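You operate a simulated robot arm through the tools that you are given. There is no shell and no other tool.

The job below is to be done with a simulated robot arm. You get a single attempt, and the scene is never put back.

JOB
Put the stopper in the test socket, set the leak tester to 5 bar and lock its knob.
Fine: open the blue tap, go by the display, and leave the tap open.

It is judged by the outcome, as a careful person would: the job done as asked, and still so three seconds after it is handed in. It fails if anything else is knocked over, pushed out of place, dropped, spilled or broken. A push-on lid holds only when it is set on centred and level and pressed home; a screw cap is set on level and turned clockwise until tight.

ROBOT AND FRAMES
A 7-joint arm with a two-finger parallel gripper, fixed in place. Base frame: the origin is at the foot of the arm, x ahead of it, y to its left, z up; the work surface is at about z = 800. Units: mm, degrees, N and s.
Its first joint turns from -166.0 to 166.0 degrees. Payload 3.43 kg.
The TCP is the grasp point between the finger pads, 34 mm short of the fingertips. In the tool frame z runs along the fingers and y along their closing line. The gripper opens to 128 mm. The fingers are 24 mm wide and 12 mm thick; the gripper's body (48 by 130 mm) begins 96 mm behind the TCP.
Orientation is that of the tool frame in the base frame, as [roll, pitch, yaw] about the fixed x, y, z axes, in that order (R = Rz(yaw) Ry(pitch) Rx(roll)). With the fingers straight down and closing along the base's y, the tool's x points along the base's -x, its y along +y and its z along -z.

CONTROLS
- The arm moves only by the tool arm_command. Its argument "rows" is a list of rows, each a list of 7 numbers: the shift along the tool's x, y, z in mm, then the turn, a rotation vector about the tool's x, y, z in degrees, then the finger opening in mm, from 0 to 128. In form: [[dx, dy, dz, wx, wy, wz, hand], ...]. A call has 1 to 20 rows; each row shifts and turns the commanded pose from where the row before left it, along the tool's axes as they then stand. Rows are played at 5 a second. More than 50 mm and 8.6 degrees between two rows, or a gripper value outside its range, and nothing of the call is played. Where a pose cannot be reached the arm comes as near as it can. A force on the tool above 90 N (or 10 N above the force at the start of the call, whichever is more), or a blocked arm, ends the call early, and 0.2 s more pass. The fingers move at their own pace (about 153 mm/s each) and stop on an object; they squeeze with about 21 N. The grip force told is the motor's: it shows also when the fingers shut on nothing. Time passes only in rows, and 0.2 s behind the last, so rows that do not move let the fingers close. It gives the time, the measured TCP pose, the force on the tool (base axes), the opening and the grip force at its end, in the units of the frame above (readings bear some noise), with the torque about the TCP (base axes, N m) and any sound that the robot's microphone picked up.
- Cameras (640 x 400 px; columns grow to the right, rows downward): "scene" is fixed at [48.6, 501.1, 1409.9]; the picture's right is [-0.66, -0.75, 0.00], its down [-0.34, 0.30, -0.89] and it looks along [0.67, -0.59, -0.45] (base axes); focal length 354 px, centre (320, 200). "wrist" rides on the gripper at [76, -11, -160] in the tool frame; the picture's right is [0.15, 0.99, 0.00], its down [-0.88, 0.13, -0.46] and it looks along [-0.45, 0.07, 0.89] (tool axes); focal length 234 px, centre (320, 200). There is no depth. A picture from a camera that has moved, and an enlarged one, comes with that camera's place and axes in the base frame and with its lens.
- get_image(camera): a new picture of that camera. No time passes.
- zoom(camera, box): a new picture of the part [left, top, right, bottom] of that camera's present view, enlarged. No time passes.
- finish_job(): hands the job in; it is judged then, once.

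Nothing tells you positions but the pictures and the camera data. Unless the task says otherwise, let go and move clear before handing in.

The tools are called after "Emit:" by a JSON object that holds its "name" and its "arguments". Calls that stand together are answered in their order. arm_command: Moves the arm, as the interface text tells. Its arguments: {"type":"object","properties":{"rows":{"type":"array","items":{"type":"array","items":{"type":"number"}}}},"required":["rows"]} The other tools are called the same way: get_image (camera) takes a picture; zoom (camera, box) takes an enlarged picture of a part of a camera's view; finish_job () hands the job in.

At the start:

```text
t: 0.0
ee_pos: [510.5, -20.0, 1195.8]
tcp_rot: [-179.9, -0.1, 180.0]
contact_force: [-0.2, 0.2, -0.8]
ft_torque: [-0.03, 0.0, 0.0]
width: 128.0
gripper_force: 0.1
```

scene: 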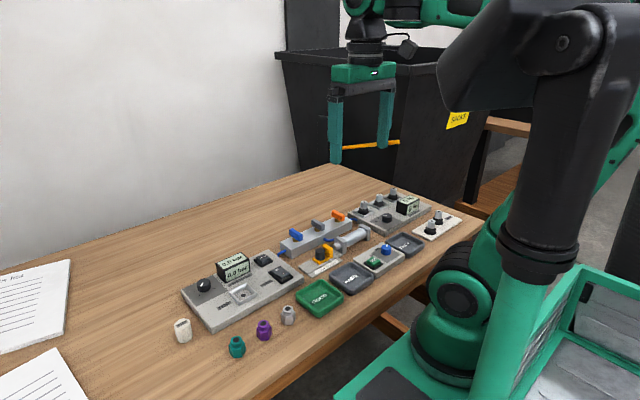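
wrist: 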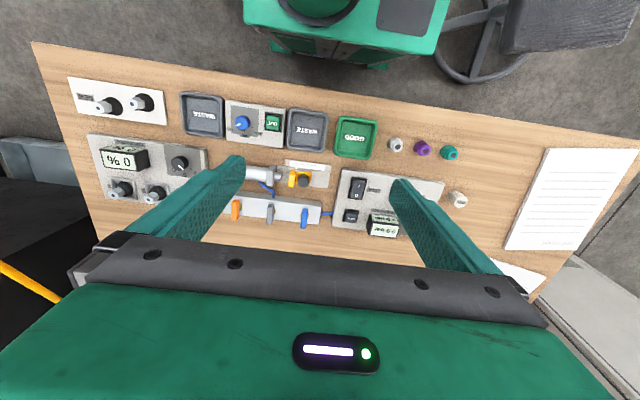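

I see a bench with a leak tester (two-line display, knob, switches), a tap manifold with blue, grey and orange levers, small stoppers and other boxes. I will look closer before moving anything.

Emit:
{"name": "zoom", "arguments": {"camera": "scene", "box": [160, 230, 320, 370]}}

Emit:
{"name": "zoom", "arguments": {"camera": "scene", "box": [260, 180, 480, 300]}}

Emit:
{"name": "zoom", "arguments": {"camera": "wrist", "box": [200, 90, 480, 250]}}

Emit:
{"name": "zoom", "arguments": {"camera": "wrist", "box": [60, 60, 260, 220]}}

```text
2.86 times, centred on (240, 300) of scene
camera zoom: at [48.6, 501.1, 1409.9], right [-0.66, -0.75, 0.0], down [-0.34, 0.3, -0.89], along [0.67, -0.59, -0.45], focal length 1011 px, centre (549, -86)
```

zoom: 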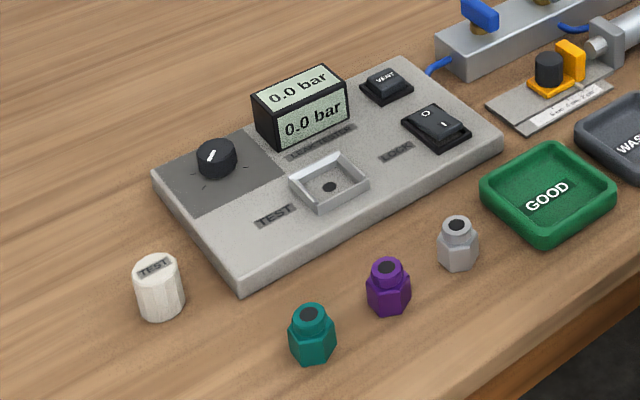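

```text
2.91 times, centred on (370, 240) of scene
camera zoom: at [48.6, 501.1, 1409.9], right [-0.66, -0.75, 0.0], down [-0.34, 0.3, -0.89], along [0.67, -0.59, -0.45], focal length 1029 px, centre (174, 84)
```

zoom: 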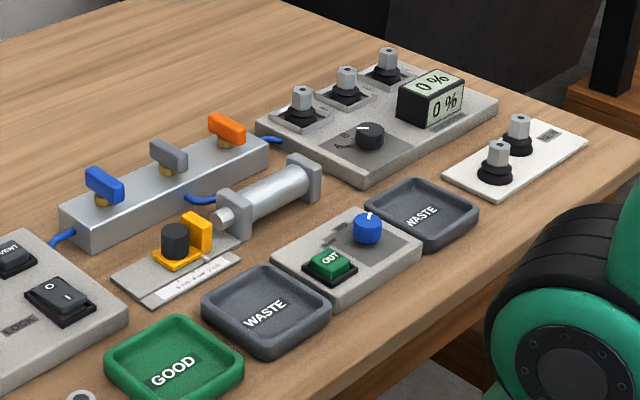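

```text
2.29 times, centred on (340, 170) of wrist
camera zoom: at [435.5, -31.2, 1354.1], right [-0.15, 0.99, 0.0], down [0.88, 0.13, 0.45], along [0.45, 0.07, -0.89], focal length 535 px, centre (274, 269)
```

zoom: 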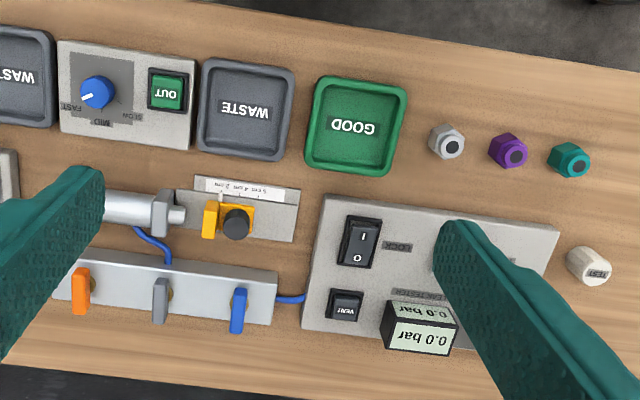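

```text
2.50 times, centred on (160, 140) of wrist
camera zoom: at [435.5, -31.2, 1354.1], right [-0.15, 0.99, 0.0], down [0.88, 0.13, 0.45], along [0.45, 0.07, -0.89], focal length 585 px, centre (720, 350)
```

zoom: 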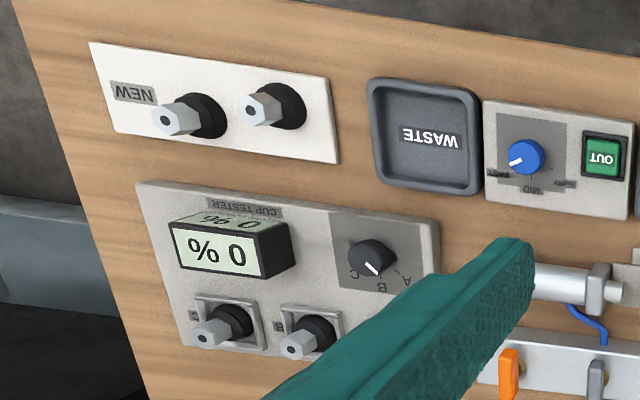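

The white ribbed piece labelled TEST (about x 650, y 358) looks like the stopper. The leak tester is around (680, 180) and the blue tap around (730, -15). I'll move up over the tester for a closer look, staying well above everything.

Emit:
{"name": "arm_command", "arguments": {"rows": [[-8.8, 24.4, 20, 0, 0, 0, 128], [-8.8, 24.4, 20, 0, 0, 0, 128], [-8.8, 24.4, 20, 0, 0, 0, 128], [-8.8, 24.4, 20, 0, 0, 0, 128], [-8.8, 24.4, 20, 0, 0, 0, 128], [-8.8, 24.4, 20, 0, 0, 0, 128], [-8.8, 24.4, 20, 0, 0, 0, 128], [-8.8, 24.4, 20, 0, 0, 0, 128]]}}

Emit:
{"name": "get_image", "arguments": {"camera": "wrist"}}

```text
t: 1.8
ee_pos: [567.6, 174.5, 1045.8]
tcp_rot: [-180.0, 0.6, 180.0]
contact_force: [0.5, 0.1, 0.6]
ft_torque: [0.05, -0.02, 0.01]
width: 128.1
gripper_force: 0.1
```

```text
taken
camera wrist: at [490.8, 162.9, 1202.9], right [-0.15, 0.99, 0.0], down [0.88, 0.13, 0.47], along [0.46, 0.07, -0.88], focal length 234 px, centre (320, 200)
```

wrist: 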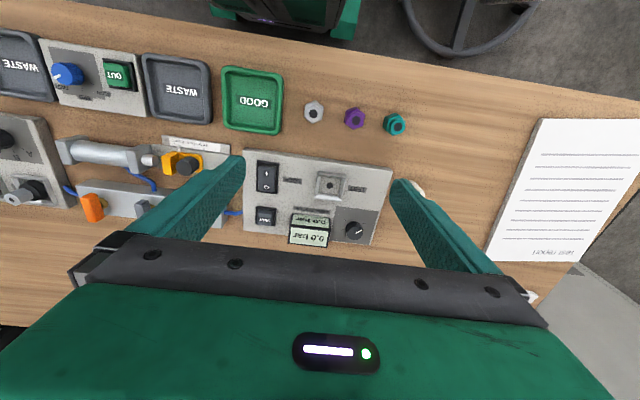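

The tester is now in clear view between the fingers. I'm zooming in on the knob scale, lock switch and socket.

Emit:
{"name": "zoom", "arguments": {"camera": "wrist", "box": [235, 140, 395, 250]}}

Emit:
{"name": "zoom", "arguments": {"camera": "wrist", "box": [50, 120, 250, 245]}}

Emit:
{"name": "zoom", "arguments": {"camera": "scene", "box": [175, 240, 255, 350]}}

Emit:
{"name": "zoom", "arguments": {"camera": "scene", "box": [270, 205, 350, 265]}}

```text
3.64 times, centred on (315, 195) of wrist
camera zoom: at [490.8, 162.9, 1202.9], right [-0.15, 0.99, 0.0], down [0.88, 0.13, 0.47], along [0.46, 0.07, -0.88], focal length 852 px, centre (338, 218)
```

zoom: 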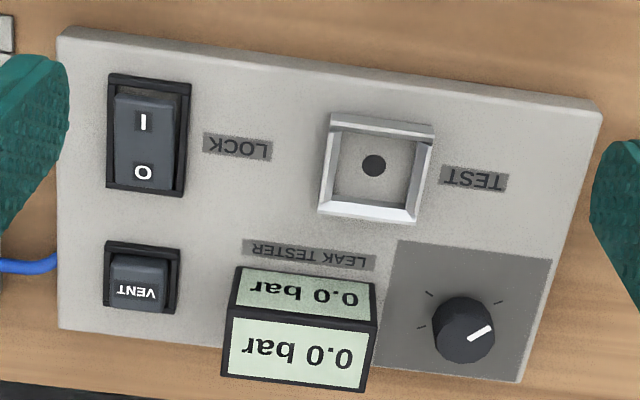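

```text
3.20 times, centred on (150, 182) of wrist
camera zoom: at [490.8, 162.9, 1202.9], right [-0.15, 0.99, 0.0], down [0.88, 0.13, 0.47], along [0.46, 0.07, -0.88], focal length 749 px, centre (864, 256)
```

zoom: 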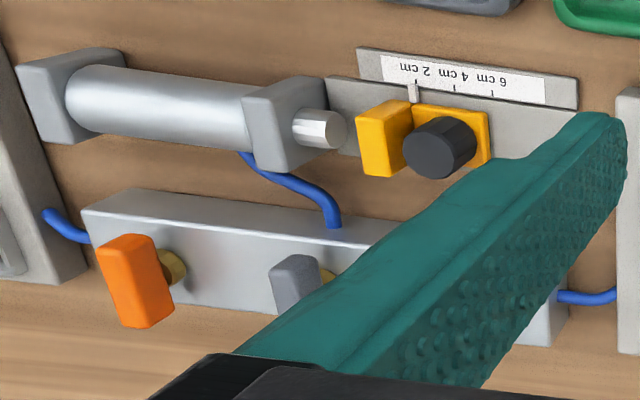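

```text
3.64 times, centred on (215, 295) of scene
camera zoom: at [48.6, 501.1, 1409.9], right [-0.66, -0.75, 0.0], down [-0.34, 0.3, -0.89], along [0.67, -0.59, -0.45], focal length 1286 px, centre (702, -146)
```

zoom: 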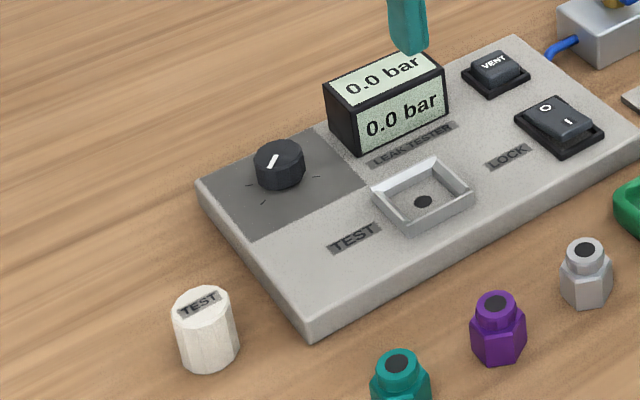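

```text
6.67 times, centred on (310, 235) of scene
camera zoom: at [48.6, 501.1, 1409.9], right [-0.66, -0.75, 0.0], down [-0.34, 0.3, -0.89], along [0.67, -0.59, -0.45], focal length 2358 px, centre (387, -33)
```

zoom: 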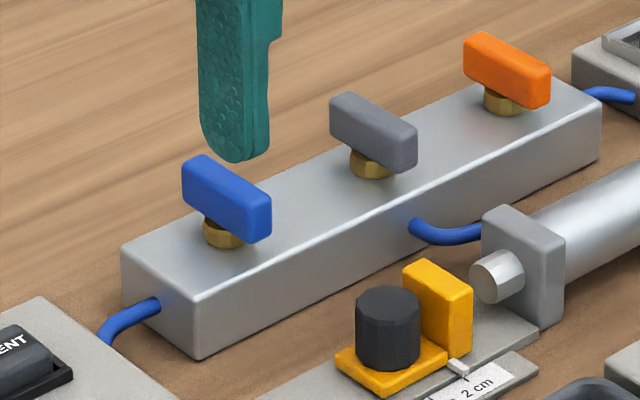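

The tester layout, read from the robot's side, is: knob far left, display in the middle, VENT far right, LOCK rocker near right, and the TEST socket near left with a square rim. Next I'll look at the white stopper up close.

Emit:
{"name": "arm_command", "arguments": {"rows": [[1, 29, 12, 0, 0, 0, 128], [1, 29, 12, 0, 0, 0, 128], [1, 29, 12, 0, 0, 0, 128], [1, 29, 12, 0, 0, 0, 128], [1, 29, 12, 0, 0, 0, 128], [1, 29, 12, 0, 0, 0, 128], [0, 0, 0, 0, 0, 0, 128], [0, 0, 0, 0, 0, 0, 128], [0, 0, 0, 0, 0, 0, 128]]}}

Emit:
{"name": "get_image", "arguments": {"camera": "wrist"}}

```text
t: 3.8
ee_pos: [562.4, 347.4, 968.0]
tcp_rot: [-180.0, 0.7, -180.0]
contact_force: [-0.6, -0.1, -0.9]
ft_torque: [-0.04, -0.01, -0.01]
width: 128.1
gripper_force: 0.0
```

```text
taken
camera wrist: at [485.9, 335.9, 1126.3], right [-0.15, 0.99, 0.0], down [0.88, 0.13, 0.47], along [0.46, 0.07, -0.88], focal length 234 px, centre (320, 200)
```

wrist: 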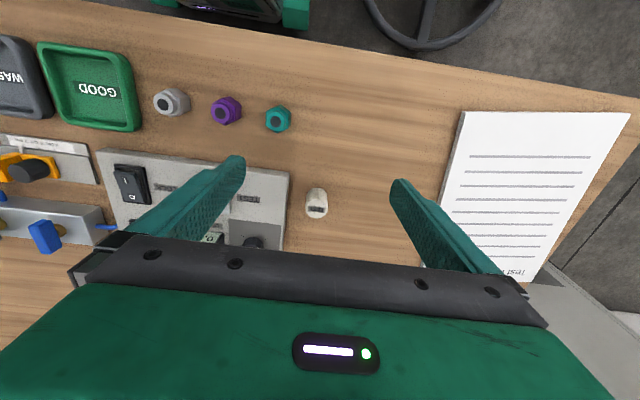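

The stopper sits upright beyond the tester's left edge. I'll check whether the arm has settled and look closer at the stopper.

Emit:
{"name": "arm_command", "arguments": {"rows": [[0, 0, 0, 0, 0, 0, 128], [0, 0, 0, 0, 0, 0, 128]]}}

Emit:
{"name": "zoom", "arguments": {"camera": "wrist", "box": [270, 170, 366, 230]}}

Emit:
{"name": "zoom", "arguments": {"camera": "wrist", "box": [140, 70, 300, 170]}}

```text
t: 4.4
ee_pos: [562.6, 347.8, 968.3]
tcp_rot: [-179.9, 0.6, 180.0]
contact_force: [-0.5, 0.3, -0.7]
ft_torque: [0.01, 0.02, 0.0]
width: 128.1
gripper_force: 0.1
```

```text
6.67 times, centred on (318, 200) of wrist
camera zoom: at [485.9, 335.8, 1126.3], right [-0.15, 0.99, 0.0], down [0.88, 0.13, 0.47], along [0.46, 0.07, -0.88], focal length 1561 px, centre (333, 200)
```

zoom: 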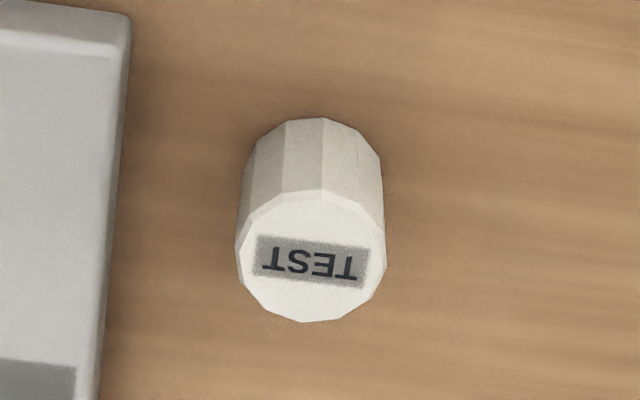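

```text
4.00 times, centred on (220, 120) of wrist
camera zoom: at [485.9, 335.8, 1126.3], right [-0.15, 0.99, 0.0], down [0.88, 0.13, 0.47], along [0.46, 0.07, -0.88], focal length 937 px, centre (720, 520)
```

zoom: 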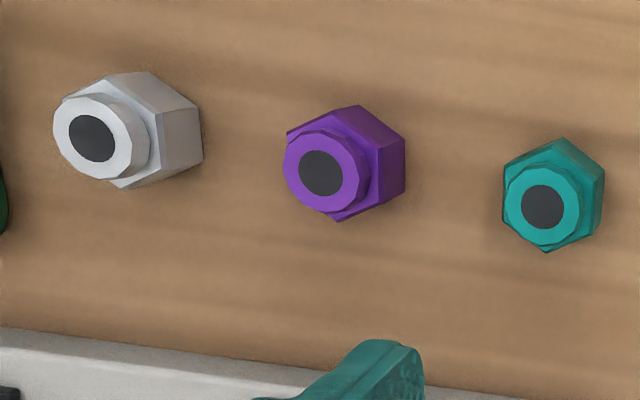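

The stopper is a faceted white plug, about 32 mm wide and 37 mm high, centred near (650, 355). The coloured hex pieces are bored fittings, so I'll leave them alone. I'll move above the stopper.

Emit:
{"name": "arm_command", "arguments": {"rows": [[-20, 1.6, 10, 0, 0, 0, 70], [-20, 1.6, 15, 0, 0, 0, 70], [-20, 1.6, 15, 0, 0, 0, 70], [-15, 1.6, 14, 0, 0, 0, 70], [0, 0, 0, 0, 0, 0, 70], [0, 0, 0, 0, 0, 0, 70]]}}

Emit:
{"name": "get_image", "arguments": {"camera": "wrist"}}

Emit:
{"name": "zoom", "arguments": {"camera": "scene", "box": [140, 240, 300, 340]}}

```text
t: 5.8
ee_pos: [638.2, 357.1, 916.9]
tcp_rot: [180.0, 0.8, -180.0]
contact_force: [-0.6, -0.9, -0.2]
ft_torque: [0.02, 0.0, -0.04]
width: 69.9
gripper_force: 0.1
```

```text
taken
camera wrist: at [561.6, 344.9, 1075.4], right [-0.15, 0.99, 0.0], down [0.88, 0.13, 0.47], along [0.46, 0.07, -0.88], focal length 234 px, centre (320, 200)
```

wrist: 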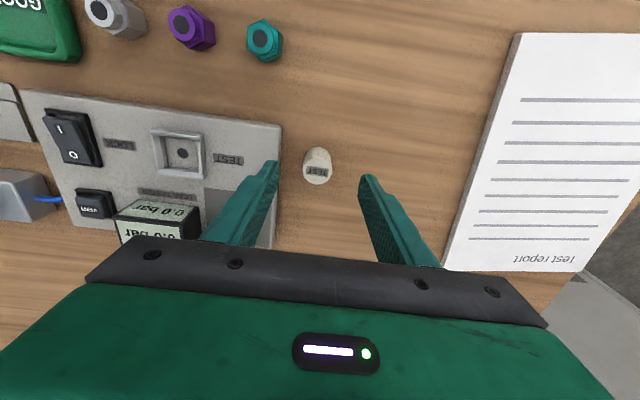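

```text
4.00 times, centred on (220, 290) of scene
camera zoom: at [48.6, 501.1, 1409.9], right [-0.66, -0.75, 0.0], down [-0.34, 0.3, -0.89], along [0.67, -0.59, -0.45], focal length 1415 px, centre (720, -160)
```

zoom: 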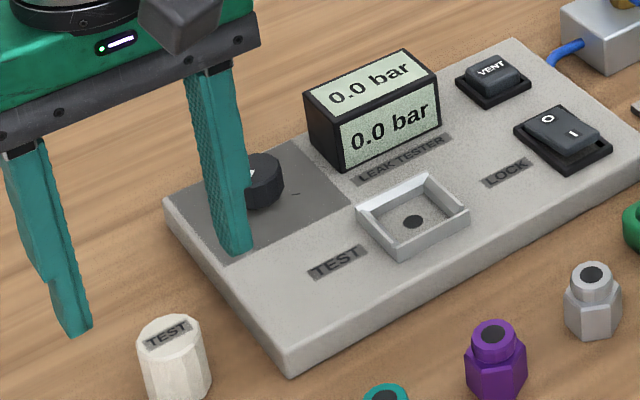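

The fingers straddle the stopper's line, and the arm reads about 12 mm short in x and slightly pitched. I'll correct for that and lower to just around the stopper's top with a narrower opening.

Emit:
{"name": "arm_command", "arguments": {"rows": [[-11, 0, 5, 0, 0.7, 0, 56], [0, 0, 15, 0, 0, 0, 56], [0, 0, 20, 0, 0, 0, 56], [0, 0, 0, 0, 0, 0, 56], [0, 0, 0, 0, 0, 0, 56], [0, 0, 0, 0, 0, 0, 56]]}}

Emit:
{"name": "get_image", "arguments": {"camera": "wrist"}}

Emit:
{"name": "zoom", "arguments": {"camera": "scene", "box": [140, 240, 300, 340]}}

```text
t: 7.2
ee_pos: [649.3, 357.3, 877.7]
tcp_rot: [180.0, 0.0, 180.0]
contact_force: [0.3, -0.1, 0.1]
ft_torque: [0.0, 0.02, -0.05]
width: 56.1
gripper_force: 0.0
```

```text
taken
camera wrist: at [574.3, 345.5, 1036.8], right [-0.15, 0.99, 0.0], down [0.88, 0.13, 0.46], along [0.45, 0.07, -0.89], focal length 234 px, centre (320, 200)
```

wrist: 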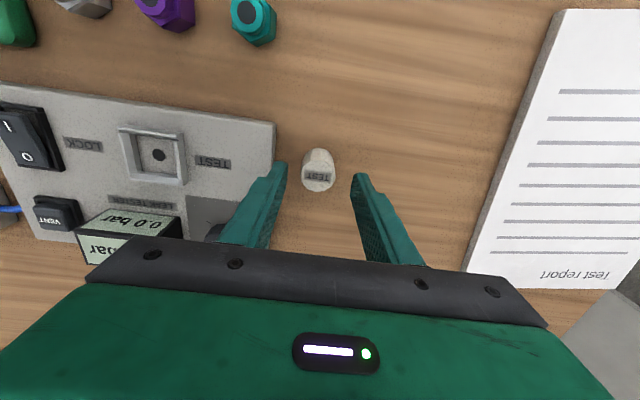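

```text
4.00 times, centred on (220, 290) of scene
camera zoom: at [48.6, 501.1, 1409.9], right [-0.66, -0.75, 0.0], down [-0.34, 0.3, -0.89], along [0.67, -0.59, -0.45], focal length 1415 px, centre (720, -160)
```

zoom: 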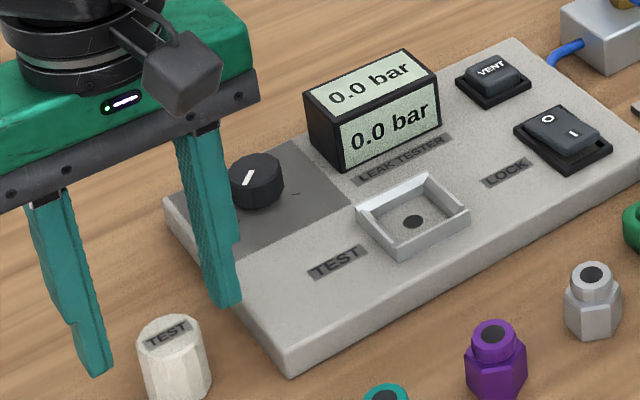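

The pose is corrected and level. I'm zooming in to check the stopper is centred between the fingers before descending.

Emit:
{"name": "zoom", "arguments": {"camera": "wrist", "box": [256, 130, 384, 210]}}

Emit:
{"name": "zoom", "arguments": {"camera": "wrist", "box": [80, 100, 240, 200]}}

```text
5.00 times, centred on (320, 170) of wrist
camera zoom: at [574.3, 345.5, 1036.8], right [-0.15, 0.99, 0.0], down [0.88, 0.13, 0.46], along [0.45, 0.07, -0.89], focal length 1171 px, centre (320, 350)
```

zoom: 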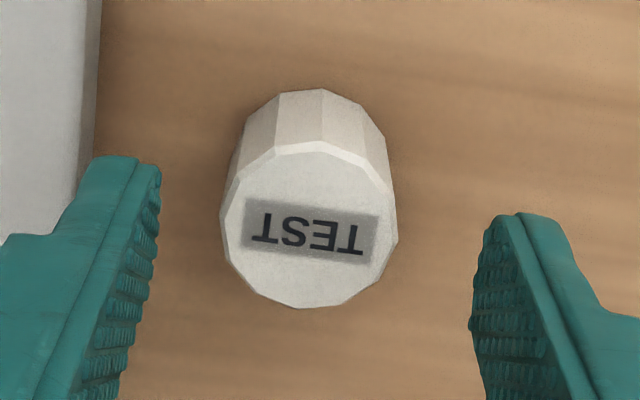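

```text
4.00 times, centred on (160, 150) of wrist
camera zoom: at [574.3, 345.5, 1036.8], right [-0.15, 0.99, 0.0], down [0.88, 0.13, 0.46], along [0.45, 0.07, -0.89], focal length 937 px, centre (960, 400)
```

zoom: 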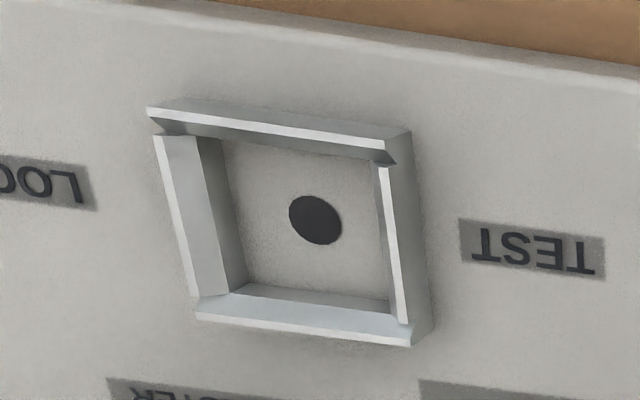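

The stopper is centred in x and about 1.5 mm to the -y side, which I'll correct. Then I'll descend to grip the upper half of the stopper and close.

Emit:
{"name": "arm_command", "arguments": {"rows": [[0, -1.5, 5, 0, 0, 0, 52], [0, 0, 9, 0, 0, 0, 52], [0, 0, 9, 0, 0, 0, 52], [0, 0, 0, 0, 0, 0, 52], [0, 0, 0, 0, 0, 0, 52]]}}

Emit:
{"name": "get_image", "arguments": {"camera": "wrist"}}

Emit:
{"name": "zoom", "arguments": {"camera": "scene", "box": [140, 260, 260, 350]}}

```text
t: 8.4
ee_pos: [649.7, 353.8, 852.8]
tcp_rot: [180.0, 0.0, 180.0]
contact_force: [-0.2, 0.8, -0.3]
ft_torque: [-0.01, 0.02, 0.01]
width: 52.0
gripper_force: 0.0
```

```text
taken
camera wrist: at [575.0, 342.5, 1012.3], right [-0.15, 0.99, 0.0], down [0.88, 0.13, 0.46], along [0.45, 0.07, -0.89], focal length 234 px, centre (320, 200)
```

wrist: 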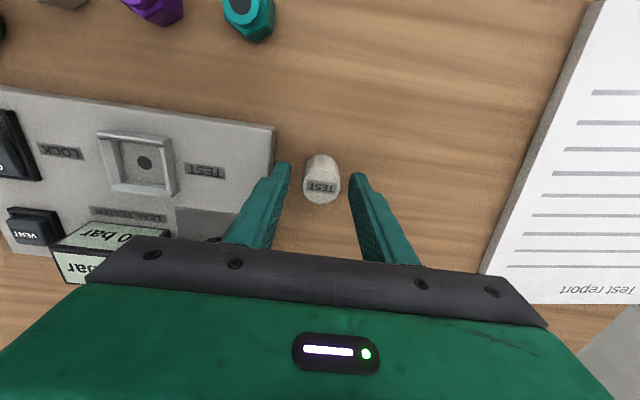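

```text
4.44 times, centred on (200, 305) of scene
camera zoom: at [48.6, 501.1, 1409.9], right [-0.66, -0.75, 0.0], down [-0.34, 0.3, -0.89], along [0.67, -0.59, -0.45], focal length 1572 px, centre (853, -267)
```

zoom: 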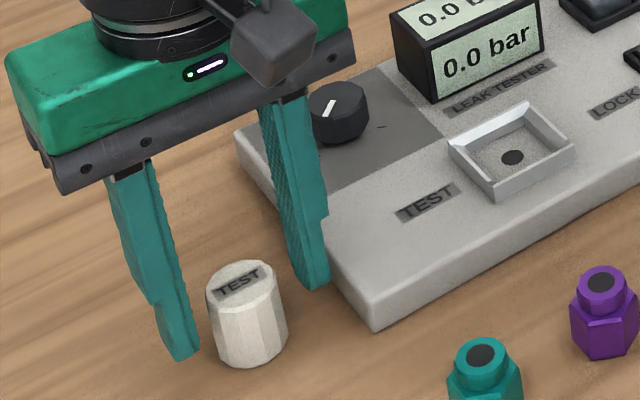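

The fingers straddle the stopper cleanly. I'm closing on it.

Emit:
{"name": "arm_command", "arguments": {"rows": [[0, 0, 0, 0, 0, 0, 44], [0, 0, 0, 0, 0, 0, 38], [0, 0, 0, 0, 0, 0, 33], [0, 0, 0, 0, 0, 0, 28], [0, 0, 0, 0, 0, 0, 20], [0, 0, 0, 0, 0, 0, 20]]}}

Emit:
{"name": "zoom", "arguments": {"camera": "wrist", "box": [256, 130, 384, 210]}}

```text
t: 9.8
ee_pos: [650.4, 353.8, 852.6]
tcp_rot: [-180.0, 0.0, -180.0]
contact_force: [0.1, 0.0, 1.1]
ft_torque: [-0.08, -0.01, 0.01]
width: 31.4
gripper_force: 20.6
```

```text
5.00 times, centred on (320, 170) of wrist
camera zoom: at [575.0, 342.6, 1012.5], right [-0.15, 0.99, 0.0], down [0.88, 0.13, 0.46], along [0.45, 0.07, -0.89], focal length 1171 px, centre (320, 350)
```

zoom: 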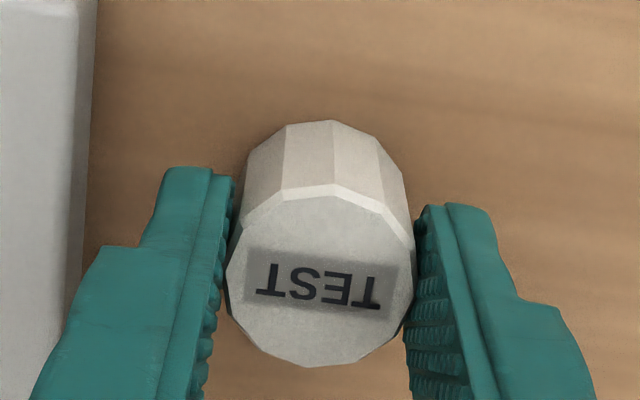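

The stopper is gripped (31.4 mm, 20.6 N). I'm lifting it straight up.

Emit:
{"name": "arm_command", "arguments": {"rows": [[0, 0, -8, 0, 0, 0, 20], [0, 0, -12, 0, 0, 0, 20], [0, 0, -15, 0, 0, 0, 20], [0, 0, -15, 0, 0, 0, 20], [0, 0, -10, 0, 0, 0, 20], [0, 0, 0, 0, 0, 0, 20], [0, 0, 0, 0, 0, 0, 20]]}}

Emit:
{"name": "get_image", "arguments": {"camera": "wrist"}}

Emit:
{"name": "zoom", "arguments": {"camera": "wrist", "box": [100, 100, 260, 200]}}

```text
t: 11.4
ee_pos: [650.5, 354.2, 913.9]
tcp_rot: [-180.0, -0.1, 180.0]
contact_force: [0.4, -0.8, -0.3]
ft_torque: [0.02, 0.0, 0.02]
width: 31.4
gripper_force: 20.9
```

```text
taken
camera wrist: at [575.2, 342.7, 1073.0], right [-0.15, 0.99, 0.0], down [0.88, 0.13, 0.46], along [0.45, 0.07, -0.89], focal length 234 px, centre (320, 200)
```

wrist: 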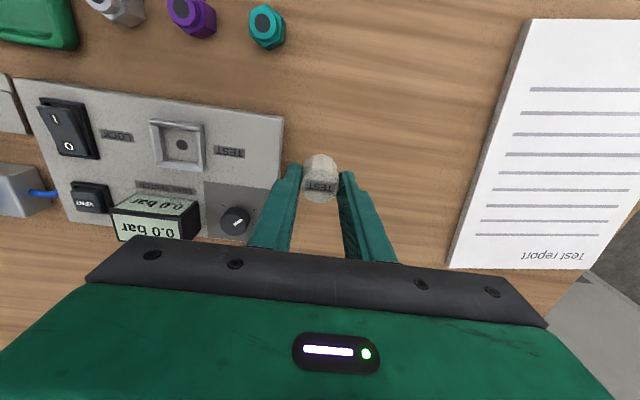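

```text
4.00 times, centred on (180, 150) of wrist
camera zoom: at [575.2, 342.7, 1073.0], right [-0.15, 0.99, 0.0], down [0.88, 0.13, 0.46], along [0.45, 0.07, -0.89], focal length 937 px, centre (880, 400)
```

zoom: 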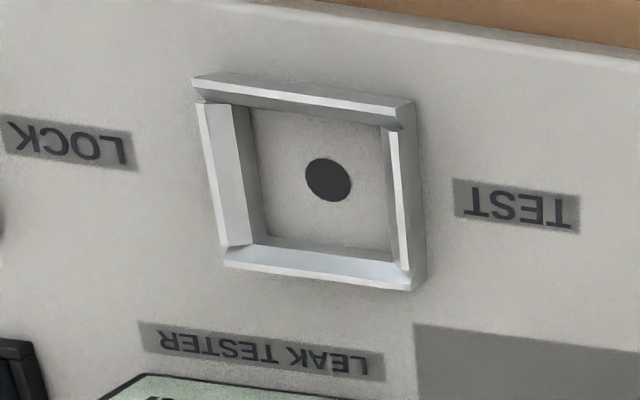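

The stopper is off the table. I'll move partway toward the socket at height and measure the socket position from a nearer view.

Emit:
{"name": "arm_command", "arguments": {"rows": [[0, -15, 0, 0, 0, 0, 20], [0, -25, 0, 0, 0, 0, 20], [0, -25, 0, 0, 0, 0, 20], [0, -15, 0, 0, 0, 0, 20], [0, -8, 0, 0, 0, 0, 20], [0, 0, 0, 0, 0, 0, 20], [0, 0, 0, 0, 0, 0, 20]]}}

Emit:
{"name": "get_image", "arguments": {"camera": "wrist"}}

Emit:
{"name": "zoom", "arguments": {"camera": "wrist", "box": [200, 110, 328, 190]}}

```text
t: 13.0
ee_pos: [649.9, 265.4, 912.4]
tcp_rot: [180.0, 0.0, -180.0]
contact_force: [0.3, 0.8, -0.7]
ft_torque: [0.02, 0.03, -0.01]
width: 31.6
gripper_force: 21.1
```

```text
taken
camera wrist: at [574.9, 254.1, 1071.3], right [-0.15, 0.99, 0.0], down [0.88, 0.13, 0.46], along [0.45, 0.07, -0.89], focal length 234 px, centre (320, 200)
```

wrist: 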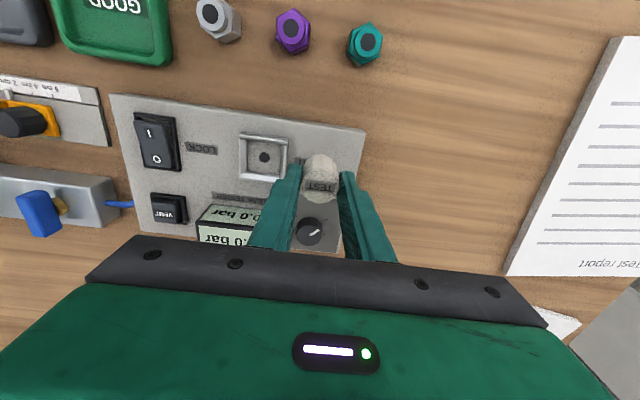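

```text
5.00 times, centred on (264, 150) of wrist
camera zoom: at [574.9, 254.1, 1071.3], right [-0.15, 0.99, 0.0], down [0.88, 0.13, 0.46], along [0.45, 0.07, -0.89], focal length 1171 px, centre (600, 450)
```

zoom: 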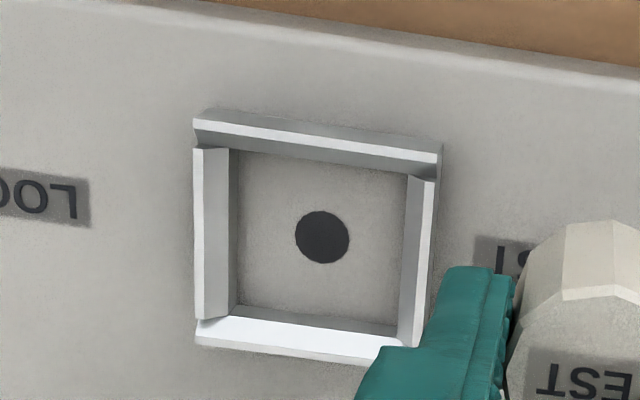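

From three views, the socket hole is at about (658, 205) with its floor near z 821, an inner width of about 35 mm and bevelled lead-ins. I'll move the stopper right above it and look again.

Emit:
{"name": "arm_command", "arguments": {"rows": [[-2, -15, 0, 0, 0, 0, 20], [-3, -20, 0, 0, 0, 0, 20], [-2, -15, 0, 0, 0, 0, 20], [-1.4, -10.3, 0, 0, 0, 0, 20], [0, 0, 8, 0, 0, 0, 20], [0, 0, 7, 0, 0, 0, 20], [0, 0, 0, 0, 0, 0, 20], [0, 0, 0, 0, 0, 0, 20]]}}

Emit:
{"name": "zoom", "arguments": {"camera": "wrist", "box": [240, 110, 400, 210]}}

Emit:
{"name": "zoom", "arguments": {"camera": "scene", "box": [180, 230, 300, 330]}}

```text
t: 14.8
ee_pos: [657.0, 205.9, 899.2]
tcp_rot: [180.0, 0.1, -180.0]
contact_force: [-0.1, 0.3, 0.1]
ft_torque: [-0.02, 0.02, 0.03]
width: 31.4
gripper_force: 20.7
```

```text
4.00 times, centred on (320, 160) of wrist
camera zoom: at [582.9, 194.9, 1058.4], right [-0.15, 0.99, 0.0], down [0.88, 0.13, 0.46], along [0.45, 0.07, -0.89], focal length 937 px, centre (320, 360)
```

zoom: 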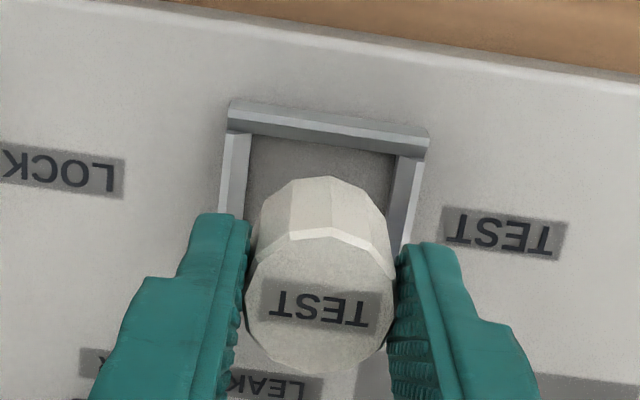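

```text
4.00 times, centred on (240, 280) of scene
camera zoom: at [48.6, 501.1, 1409.9], right [-0.66, -0.75, 0.0], down [-0.34, 0.3, -0.89], along [0.67, -0.59, -0.45], focal length 1415 px, centre (640, -120)
```

zoom: 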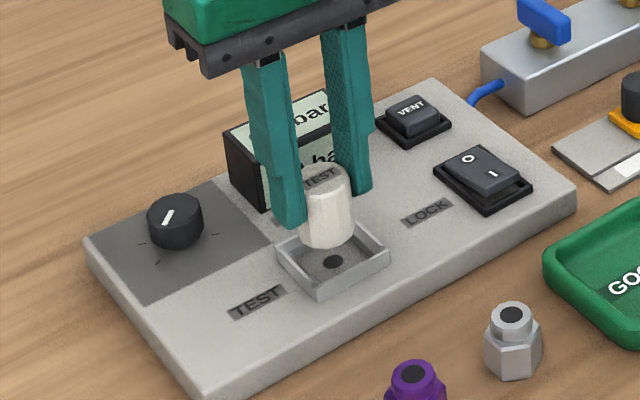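

The stopper is nearly over the socket, with only about 1 mm to correct. I'll lower it to just above the rim and check once more.

Emit:
{"name": "arm_command", "arguments": {"rows": [[-0.4, -1.2, 4, 0, 0, 0, 20], [0, 0, 5, 0, 0, 0, 20], [0, 0, 0, 0, 0, 0, 20], [0, 0, 0, 0, 0, 0, 20]]}}

Emit:
{"name": "zoom", "arguments": {"camera": "wrist", "box": [240, 110, 400, 210]}}

Emit:
{"name": "zoom", "arguments": {"camera": "scene", "box": [220, 260, 280, 310]}}

```text
t: 15.8
ee_pos: [657.8, 203.0, 889.9]
tcp_rot: [180.0, 0.0, 180.0]
contact_force: [0.3, 0.3, -0.9]
ft_torque: [0.02, -0.02, -0.01]
width: 31.6
gripper_force: 20.7
```

```text
4.00 times, centred on (320, 160) of wrist
camera zoom: at [583.2, 192.3, 1049.2], right [-0.15, 0.99, 0.0], down [0.88, 0.13, 0.46], along [0.45, 0.07, -0.89], focal length 937 px, centre (320, 360)
```

zoom: 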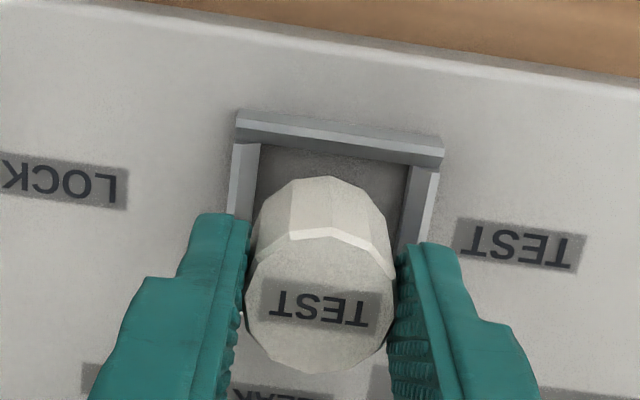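

```text
8.00 times, centred on (250, 285) of scene
camera zoom: at [48.6, 501.1, 1409.9], right [-0.66, -0.75, 0.0], down [-0.34, 0.3, -0.89], along [0.67, -0.59, -0.45], focal length 2830 px, centre (880, -480)
```

zoom: 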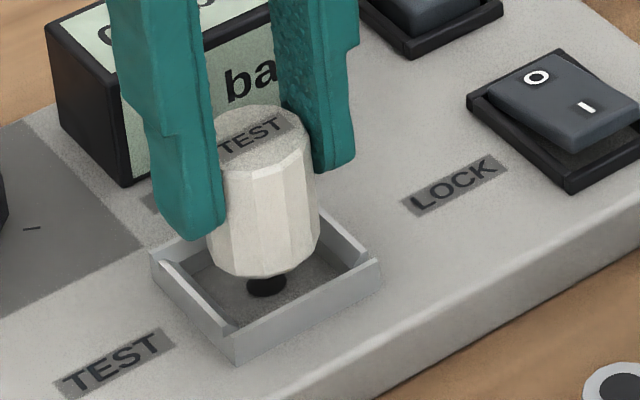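

The stopper is a few mm above the rim. I'm zooming in to compare the gaps on either side of it.

Emit:
{"name": "zoom", "arguments": {"camera": "wrist", "box": [288, 130, 360, 175]}}

Emit:
{"name": "zoom", "arguments": {"camera": "scene", "box": [235, 280, 271, 308]}}

```text
8.89 times, centred on (324, 152) of wrist
camera zoom: at [583.2, 192.3, 1049.2], right [-0.15, 0.99, 0.0], down [0.88, 0.13, 0.46], along [0.45, 0.07, -0.89], focal length 2082 px, centre (284, 622)
```

zoom: 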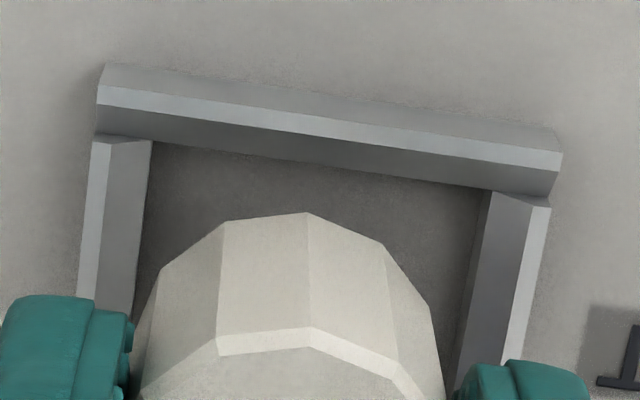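

```text
14.29 times, centred on (253, 294) of scene
camera zoom: at [48.6, 501.1, 1409.9], right [-0.66, -0.75, 0.0], down [-0.34, 0.3, -0.89], along [0.67, -0.59, -0.45], focal length 5053 px, centre (1277, -1143)
```

zoom: 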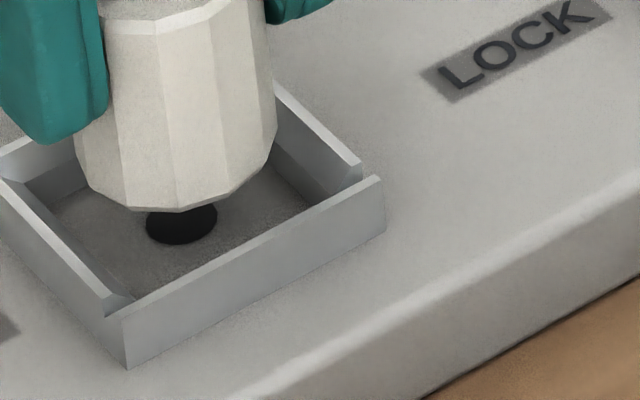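

The socket's inner walls run from y 186.5 to 223.5, so its centre is y 205.0 and the stopper is about 1.4 mm too far toward -y. I'll shift it and lower it into the mouth of the socket.

Emit:
{"name": "arm_command", "arguments": {"rows": [[0, 1.4, 0, 0, 0, 0, 20], [0, 0, 0, 0, 0, 0, 20], [0, 0, 3, 0, 0, 0, 20], [0, 0, 3, 0, 0, 0, 20], [0, 0, 0, 0, 0, 0, 20]]}}

Emit:
{"name": "zoom", "arguments": {"camera": "wrist", "box": [288, 130, 360, 175]}}

Emit:
{"name": "zoom", "arguments": {"camera": "scene", "box": [225, 270, 273, 308]}}

```text
t: 17.0
ee_pos: [659.2, 206.3, 884.6]
tcp_rot: [-180.0, 0.0, -180.0]
contact_force: [0.4, 1.2, -0.6]
ft_torque: [0.01, 0.0, -0.03]
width: 31.4
gripper_force: 21.3
```

```text
8.89 times, centred on (324, 152) of wrist
camera zoom: at [583.4, 195.0, 1043.1], right [-0.15, 0.99, 0.0], down [0.88, 0.13, 0.46], along [0.45, 0.07, -0.89], focal length 2082 px, centre (284, 622)
```

zoom: 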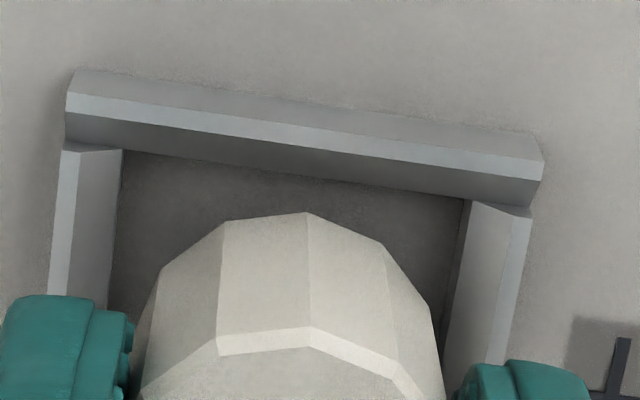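

```text
10.53 times, centred on (249, 289) of scene
camera zoom: at [48.6, 501.1, 1409.9], right [-0.66, -0.75, 0.0], down [-0.34, 0.3, -0.89], along [0.67, -0.59, -0.45], focal length 3723 px, centre (1067, -737)
```

zoom: 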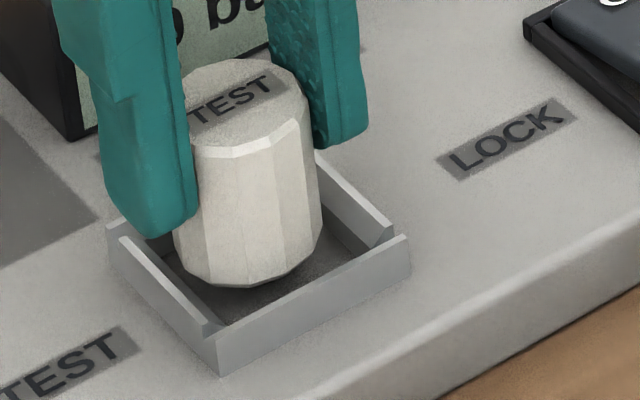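

The stopper is now just inside the mouth but about 1.2 mm too far toward +y, because the arm stops with roughly 1 mm of scatter. I'll nudge it back and check before pushing lower.

Emit:
{"name": "arm_command", "arguments": {"rows": [[0, -1.0, 0, 0, 0, 0, 20], [0, 0, 0, 0, 0, 0, 20], [0, 0, 0, 0, 0, 0, 20]]}}

Emit:
{"name": "zoom", "arguments": {"camera": "wrist", "box": [288, 130, 360, 175]}}

```text
t: 17.8
ee_pos: [657.0, 204.7, 884.7]
tcp_rot: [180.0, -0.1, 180.0]
contact_force: [0.0, 0.4, -0.1]
ft_torque: [-0.04, -0.02, -0.02]
width: 31.3
gripper_force: 20.7
```

```text
8.89 times, centred on (324, 152) of wrist
camera zoom: at [583.1, 193.7, 1043.5], right [-0.15, 0.99, 0.0], down [0.88, 0.13, 0.46], along [0.45, 0.07, -0.89], focal length 2082 px, centre (284, 622)
```

zoom: 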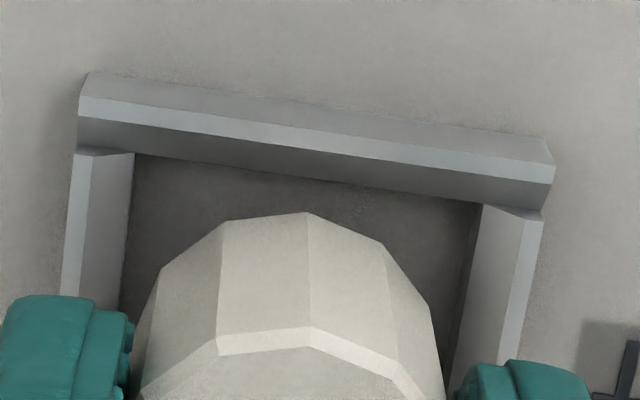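

The stopper is now centred over the socket. I'm lowering it in small steps and watching the force.

Emit:
{"name": "arm_command", "arguments": {"rows": [[0, 0, 2, 0, 0, 0, 20], [0, 0, 2, 0, 0, 0, 20], [0, 0, 2, 0, 0, 0, 20], [0, 0, 2, 0, 0, 0, 20], [0, 0, 0, 0, 0, 0, 20]]}}

Emit:
{"name": "zoom", "arguments": {"camera": "scene", "box": [225, 270, 273, 308]}}

Emit:
{"name": "zoom", "arguments": {"camera": "wrist", "box": [272, 120, 376, 185]}}

```text
t: 19.0
ee_pos: [657.8, 205.4, 876.6]
tcp_rot: [-179.9, 0.0, 180.0]
contact_force: [0.2, 0.2, 0.1]
ft_torque: [0.02, -0.02, 0.03]
width: 31.4
gripper_force: 20.8
```

```text
10.53 times, centred on (249, 289) of scene
camera zoom: at [48.6, 501.1, 1409.9], right [-0.66, -0.75, 0.0], down [-0.34, 0.3, -0.89], along [0.67, -0.59, -0.45], focal length 3723 px, centre (1067, -737)
```

zoom: 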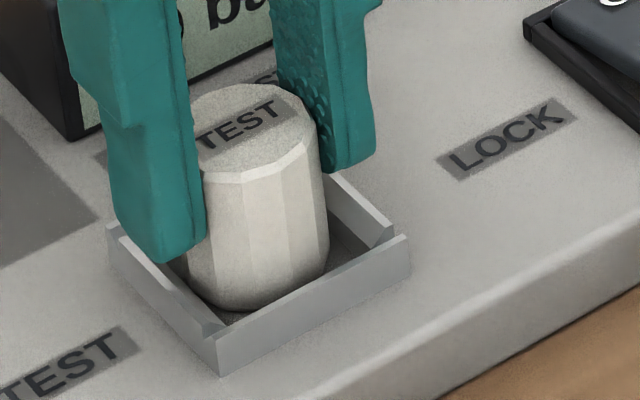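

```text
6.15 times, centred on (324, 152) of wrist
camera zoom: at [583.0, 194.0, 1035.9], right [-0.15, 0.99, 0.0], down [0.88, 0.13, 0.46], along [0.45, 0.07, -0.89], focal length 1441 px, centre (295, 492)
```

zoom: 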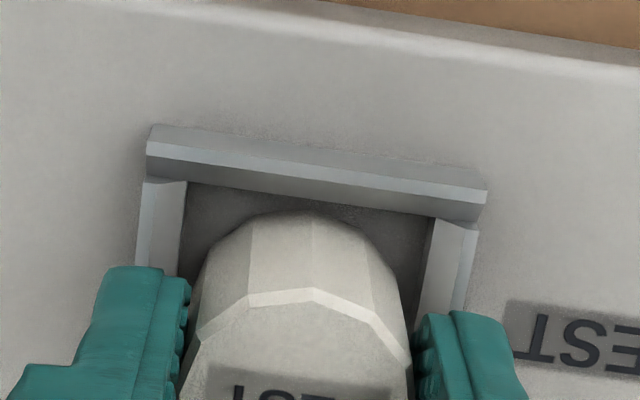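

No contact force yet, and the stopper is almost on the floor. I'll continue in 1 mm steps.

Emit:
{"name": "arm_command", "arguments": {"rows": [[0, 0, 1, 0, 0, 0, 20], [0, 0, 1, 0, 0, 0, 20], [0, 0, 1, 0, 0, 0, 20], [0, 0, 0, 0, 0, 0, 20]]}}

Emit:
{"name": "zoom", "arguments": {"camera": "scene", "box": [225, 270, 273, 308]}}

```text
t: 20.0
ee_pos: [658.8, 205.9, 873.4]
tcp_rot: [-180.0, 0.0, 179.9]
contact_force: [-0.5, -2.1, 9.2]
ft_torque: [-0.1, 0.03, -0.02]
width: 31.2
gripper_force: 20.4
```

```text
10.53 times, centred on (249, 289) of scene
camera zoom: at [48.6, 501.1, 1409.9], right [-0.66, -0.75, 0.0], down [-0.34, 0.3, -0.89], along [0.67, -0.59, -0.45], focal length 3723 px, centre (1067, -737)
```

zoom: 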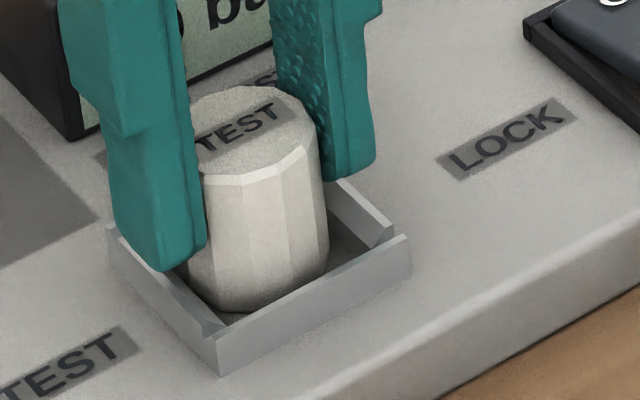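

The stopper touches the socket floor with about 9 N. I'll press it a bit firmer to seat it, then check.

Emit:
{"name": "arm_command", "arguments": {"rows": [[0, 0, 1, 0, 0, 0, 20], [0, 0, 1, 0, 0, 0, 20], [0, 0, 0, 0, 0, 0, 20]]}}

Emit:
{"name": "zoom", "arguments": {"camera": "wrist", "box": [272, 120, 376, 185]}}

```text
t: 20.8
ee_pos: [657.8, 204.8, 871.0]
tcp_rot: [179.9, 0.0, -180.0]
contact_force: [2.7, 1.8, 10.1]
ft_torque: [0.07, -0.13, 0.04]
width: 31.5
gripper_force: 21.6
```

```text
6.15 times, centred on (324, 152) of wrist
camera zoom: at [583.1, 193.6, 1030.1], right [-0.15, 0.99, 0.0], down [0.88, 0.13, 0.46], along [0.45, 0.07, -0.89], focal length 1441 px, centre (295, 492)
```

zoom: 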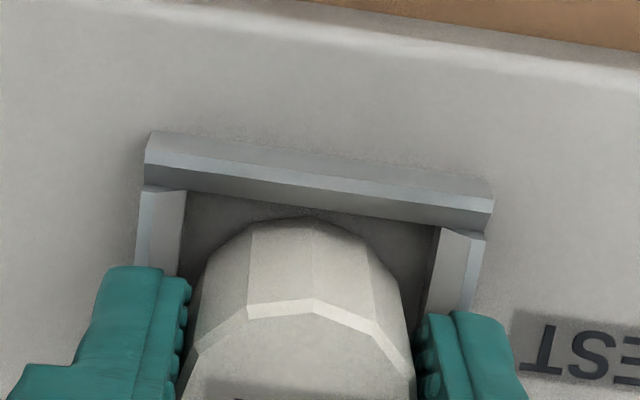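

The fingers slid slightly down the stopper, so it is seated on the floor of the socket. I'm releasing slowly and rising.

Emit:
{"name": "arm_command", "arguments": {"rows": [[0, 0, -1, 0, 0, 0, 31], [0, 0, 0, 0, 0, 0, 34], [0, 0, 0, 0, 0, 0, 38], [0, 0, 0, 0, 0, 0, 44], [0, 0, 0, 0, 0, 0, 50], [0, 0, -10, 0, 0, 0, 50], [0, 0, -20, 0, 0, 0, 50], [0, 0, -20, 0, 0, 0, 50], [0, 0, -20, 0, 0, 0, 50], [0, 0, 0, 0, 0, 0, 50]]}}

Emit:
{"name": "zoom", "arguments": {"camera": "scene", "box": [180, 230, 300, 330]}}

Emit:
{"name": "zoom", "arguments": {"camera": "wrist", "box": [240, 110, 400, 210]}}

```text
t: 23.0
ee_pos: [658.1, 202.9, 942.0]
tcp_rot: [-180.0, -0.1, -180.0]
contact_force: [-0.6, -0.1, 0.6]
ft_torque: [-0.02, -0.01, 0.02]
width: 49.9
gripper_force: 0.0
```

```text
4.00 times, centred on (240, 280) of scene
camera zoom: at [48.6, 501.1, 1409.9], right [-0.66, -0.75, 0.0], down [-0.34, 0.3, -0.89], along [0.67, -0.59, -0.45], focal length 1415 px, centre (640, -120)
```

zoom: 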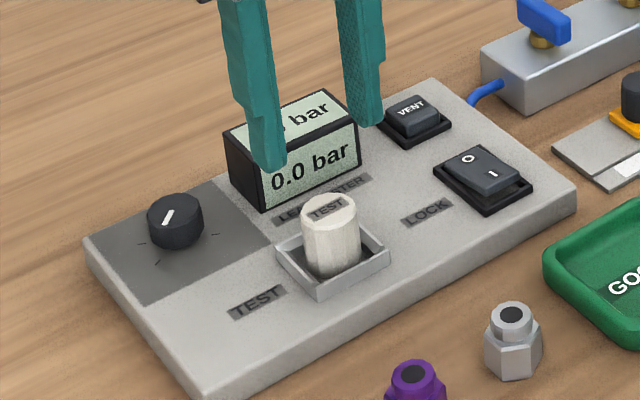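

```text
4.00 times, centred on (320, 160) of wrist
camera zoom: at [583.7, 192.2, 1101.7], right [-0.15, 0.99, 0.0], down [0.88, 0.13, 0.46], along [0.45, 0.07, -0.89], focal length 937 px, centre (320, 360)
```

zoom: 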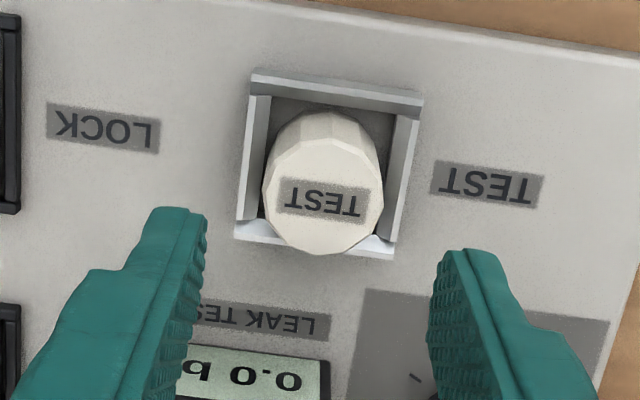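

The stopper stands upright and seated in the socket. Next I'll rise and move over the manifold to study the blue tap.

Emit:
{"name": "arm_command", "arguments": {"rows": [[0, 0, -20, 0, 0, 0, 60], [0, -15, -20, 0, 0, 0, 100], [0, -30, -18, 0, 0, 0, 100], [0, -35, 0, 0, 0, 0, 100], [0, -35, 0, 0, 0, 0, 100], [0, -35, 0, 0, 0, 0, 100], [0, -35, 0, 0, 0, 0, 100], [0, -25, 0, 0, 0, 0, 100], [0, -13, 0, 0, 0, 0, 100], [0, 0, 0, 0, 0, 0, 100], [0, 0, 0, 0, 0, 0, 100]]}}

Emit:
{"name": "get_image", "arguments": {"camera": "wrist"}}

Emit:
{"name": "zoom", "arguments": {"camera": "wrist", "box": [240, 120, 400, 220]}}

Emit:
{"name": "zoom", "arguments": {"camera": "scene", "box": [270, 205, 350, 265]}}

```text
t: 25.4
ee_pos: [658.3, -18.2, 1000.2]
tcp_rot: [-180.0, 0.0, 180.0]
contact_force: [0.1, -0.1, 0.7]
ft_torque: [-0.01, -0.01, -0.01]
width: 99.9
gripper_force: 0.0
```

```text
taken
camera wrist: at [584.2, -29.0, 1158.7], right [-0.15, 0.99, 0.0], down [0.88, 0.13, 0.46], along [0.45, 0.07, -0.89], focal length 234 px, centre (320, 200)
```

wrist: 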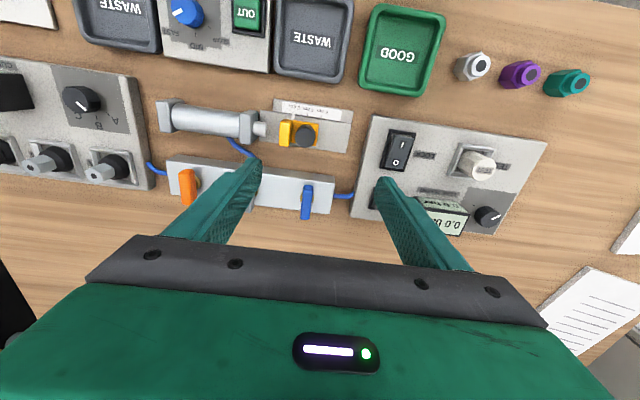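

```text
4.00 times, centred on (320, 170) of wrist
camera zoom: at [584.2, -29.0, 1158.7], right [-0.15, 0.99, 0.0], down [0.88, 0.13, 0.46], along [0.45, 0.07, -0.89], focal length 937 px, centre (320, 320)
```

zoom: 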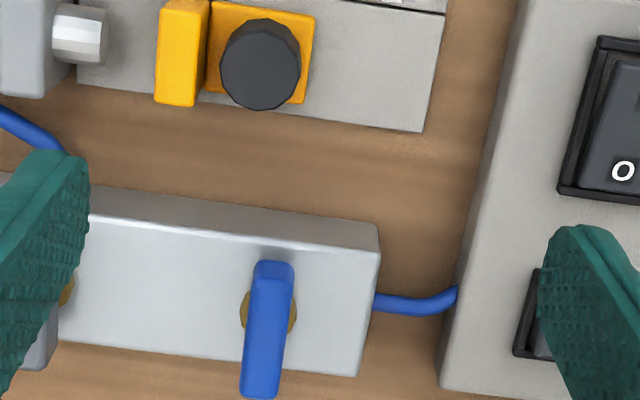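

```text
6.67 times, centred on (310, 235) of scene
camera zoom: at [48.6, 501.1, 1409.9], right [-0.66, -0.75, 0.0], down [-0.34, 0.3, -0.89], along [0.67, -0.59, -0.45], focal length 2358 px, centre (387, -33)
```

zoom: 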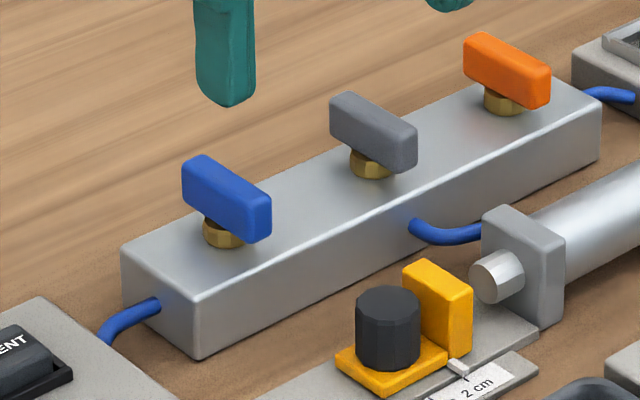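

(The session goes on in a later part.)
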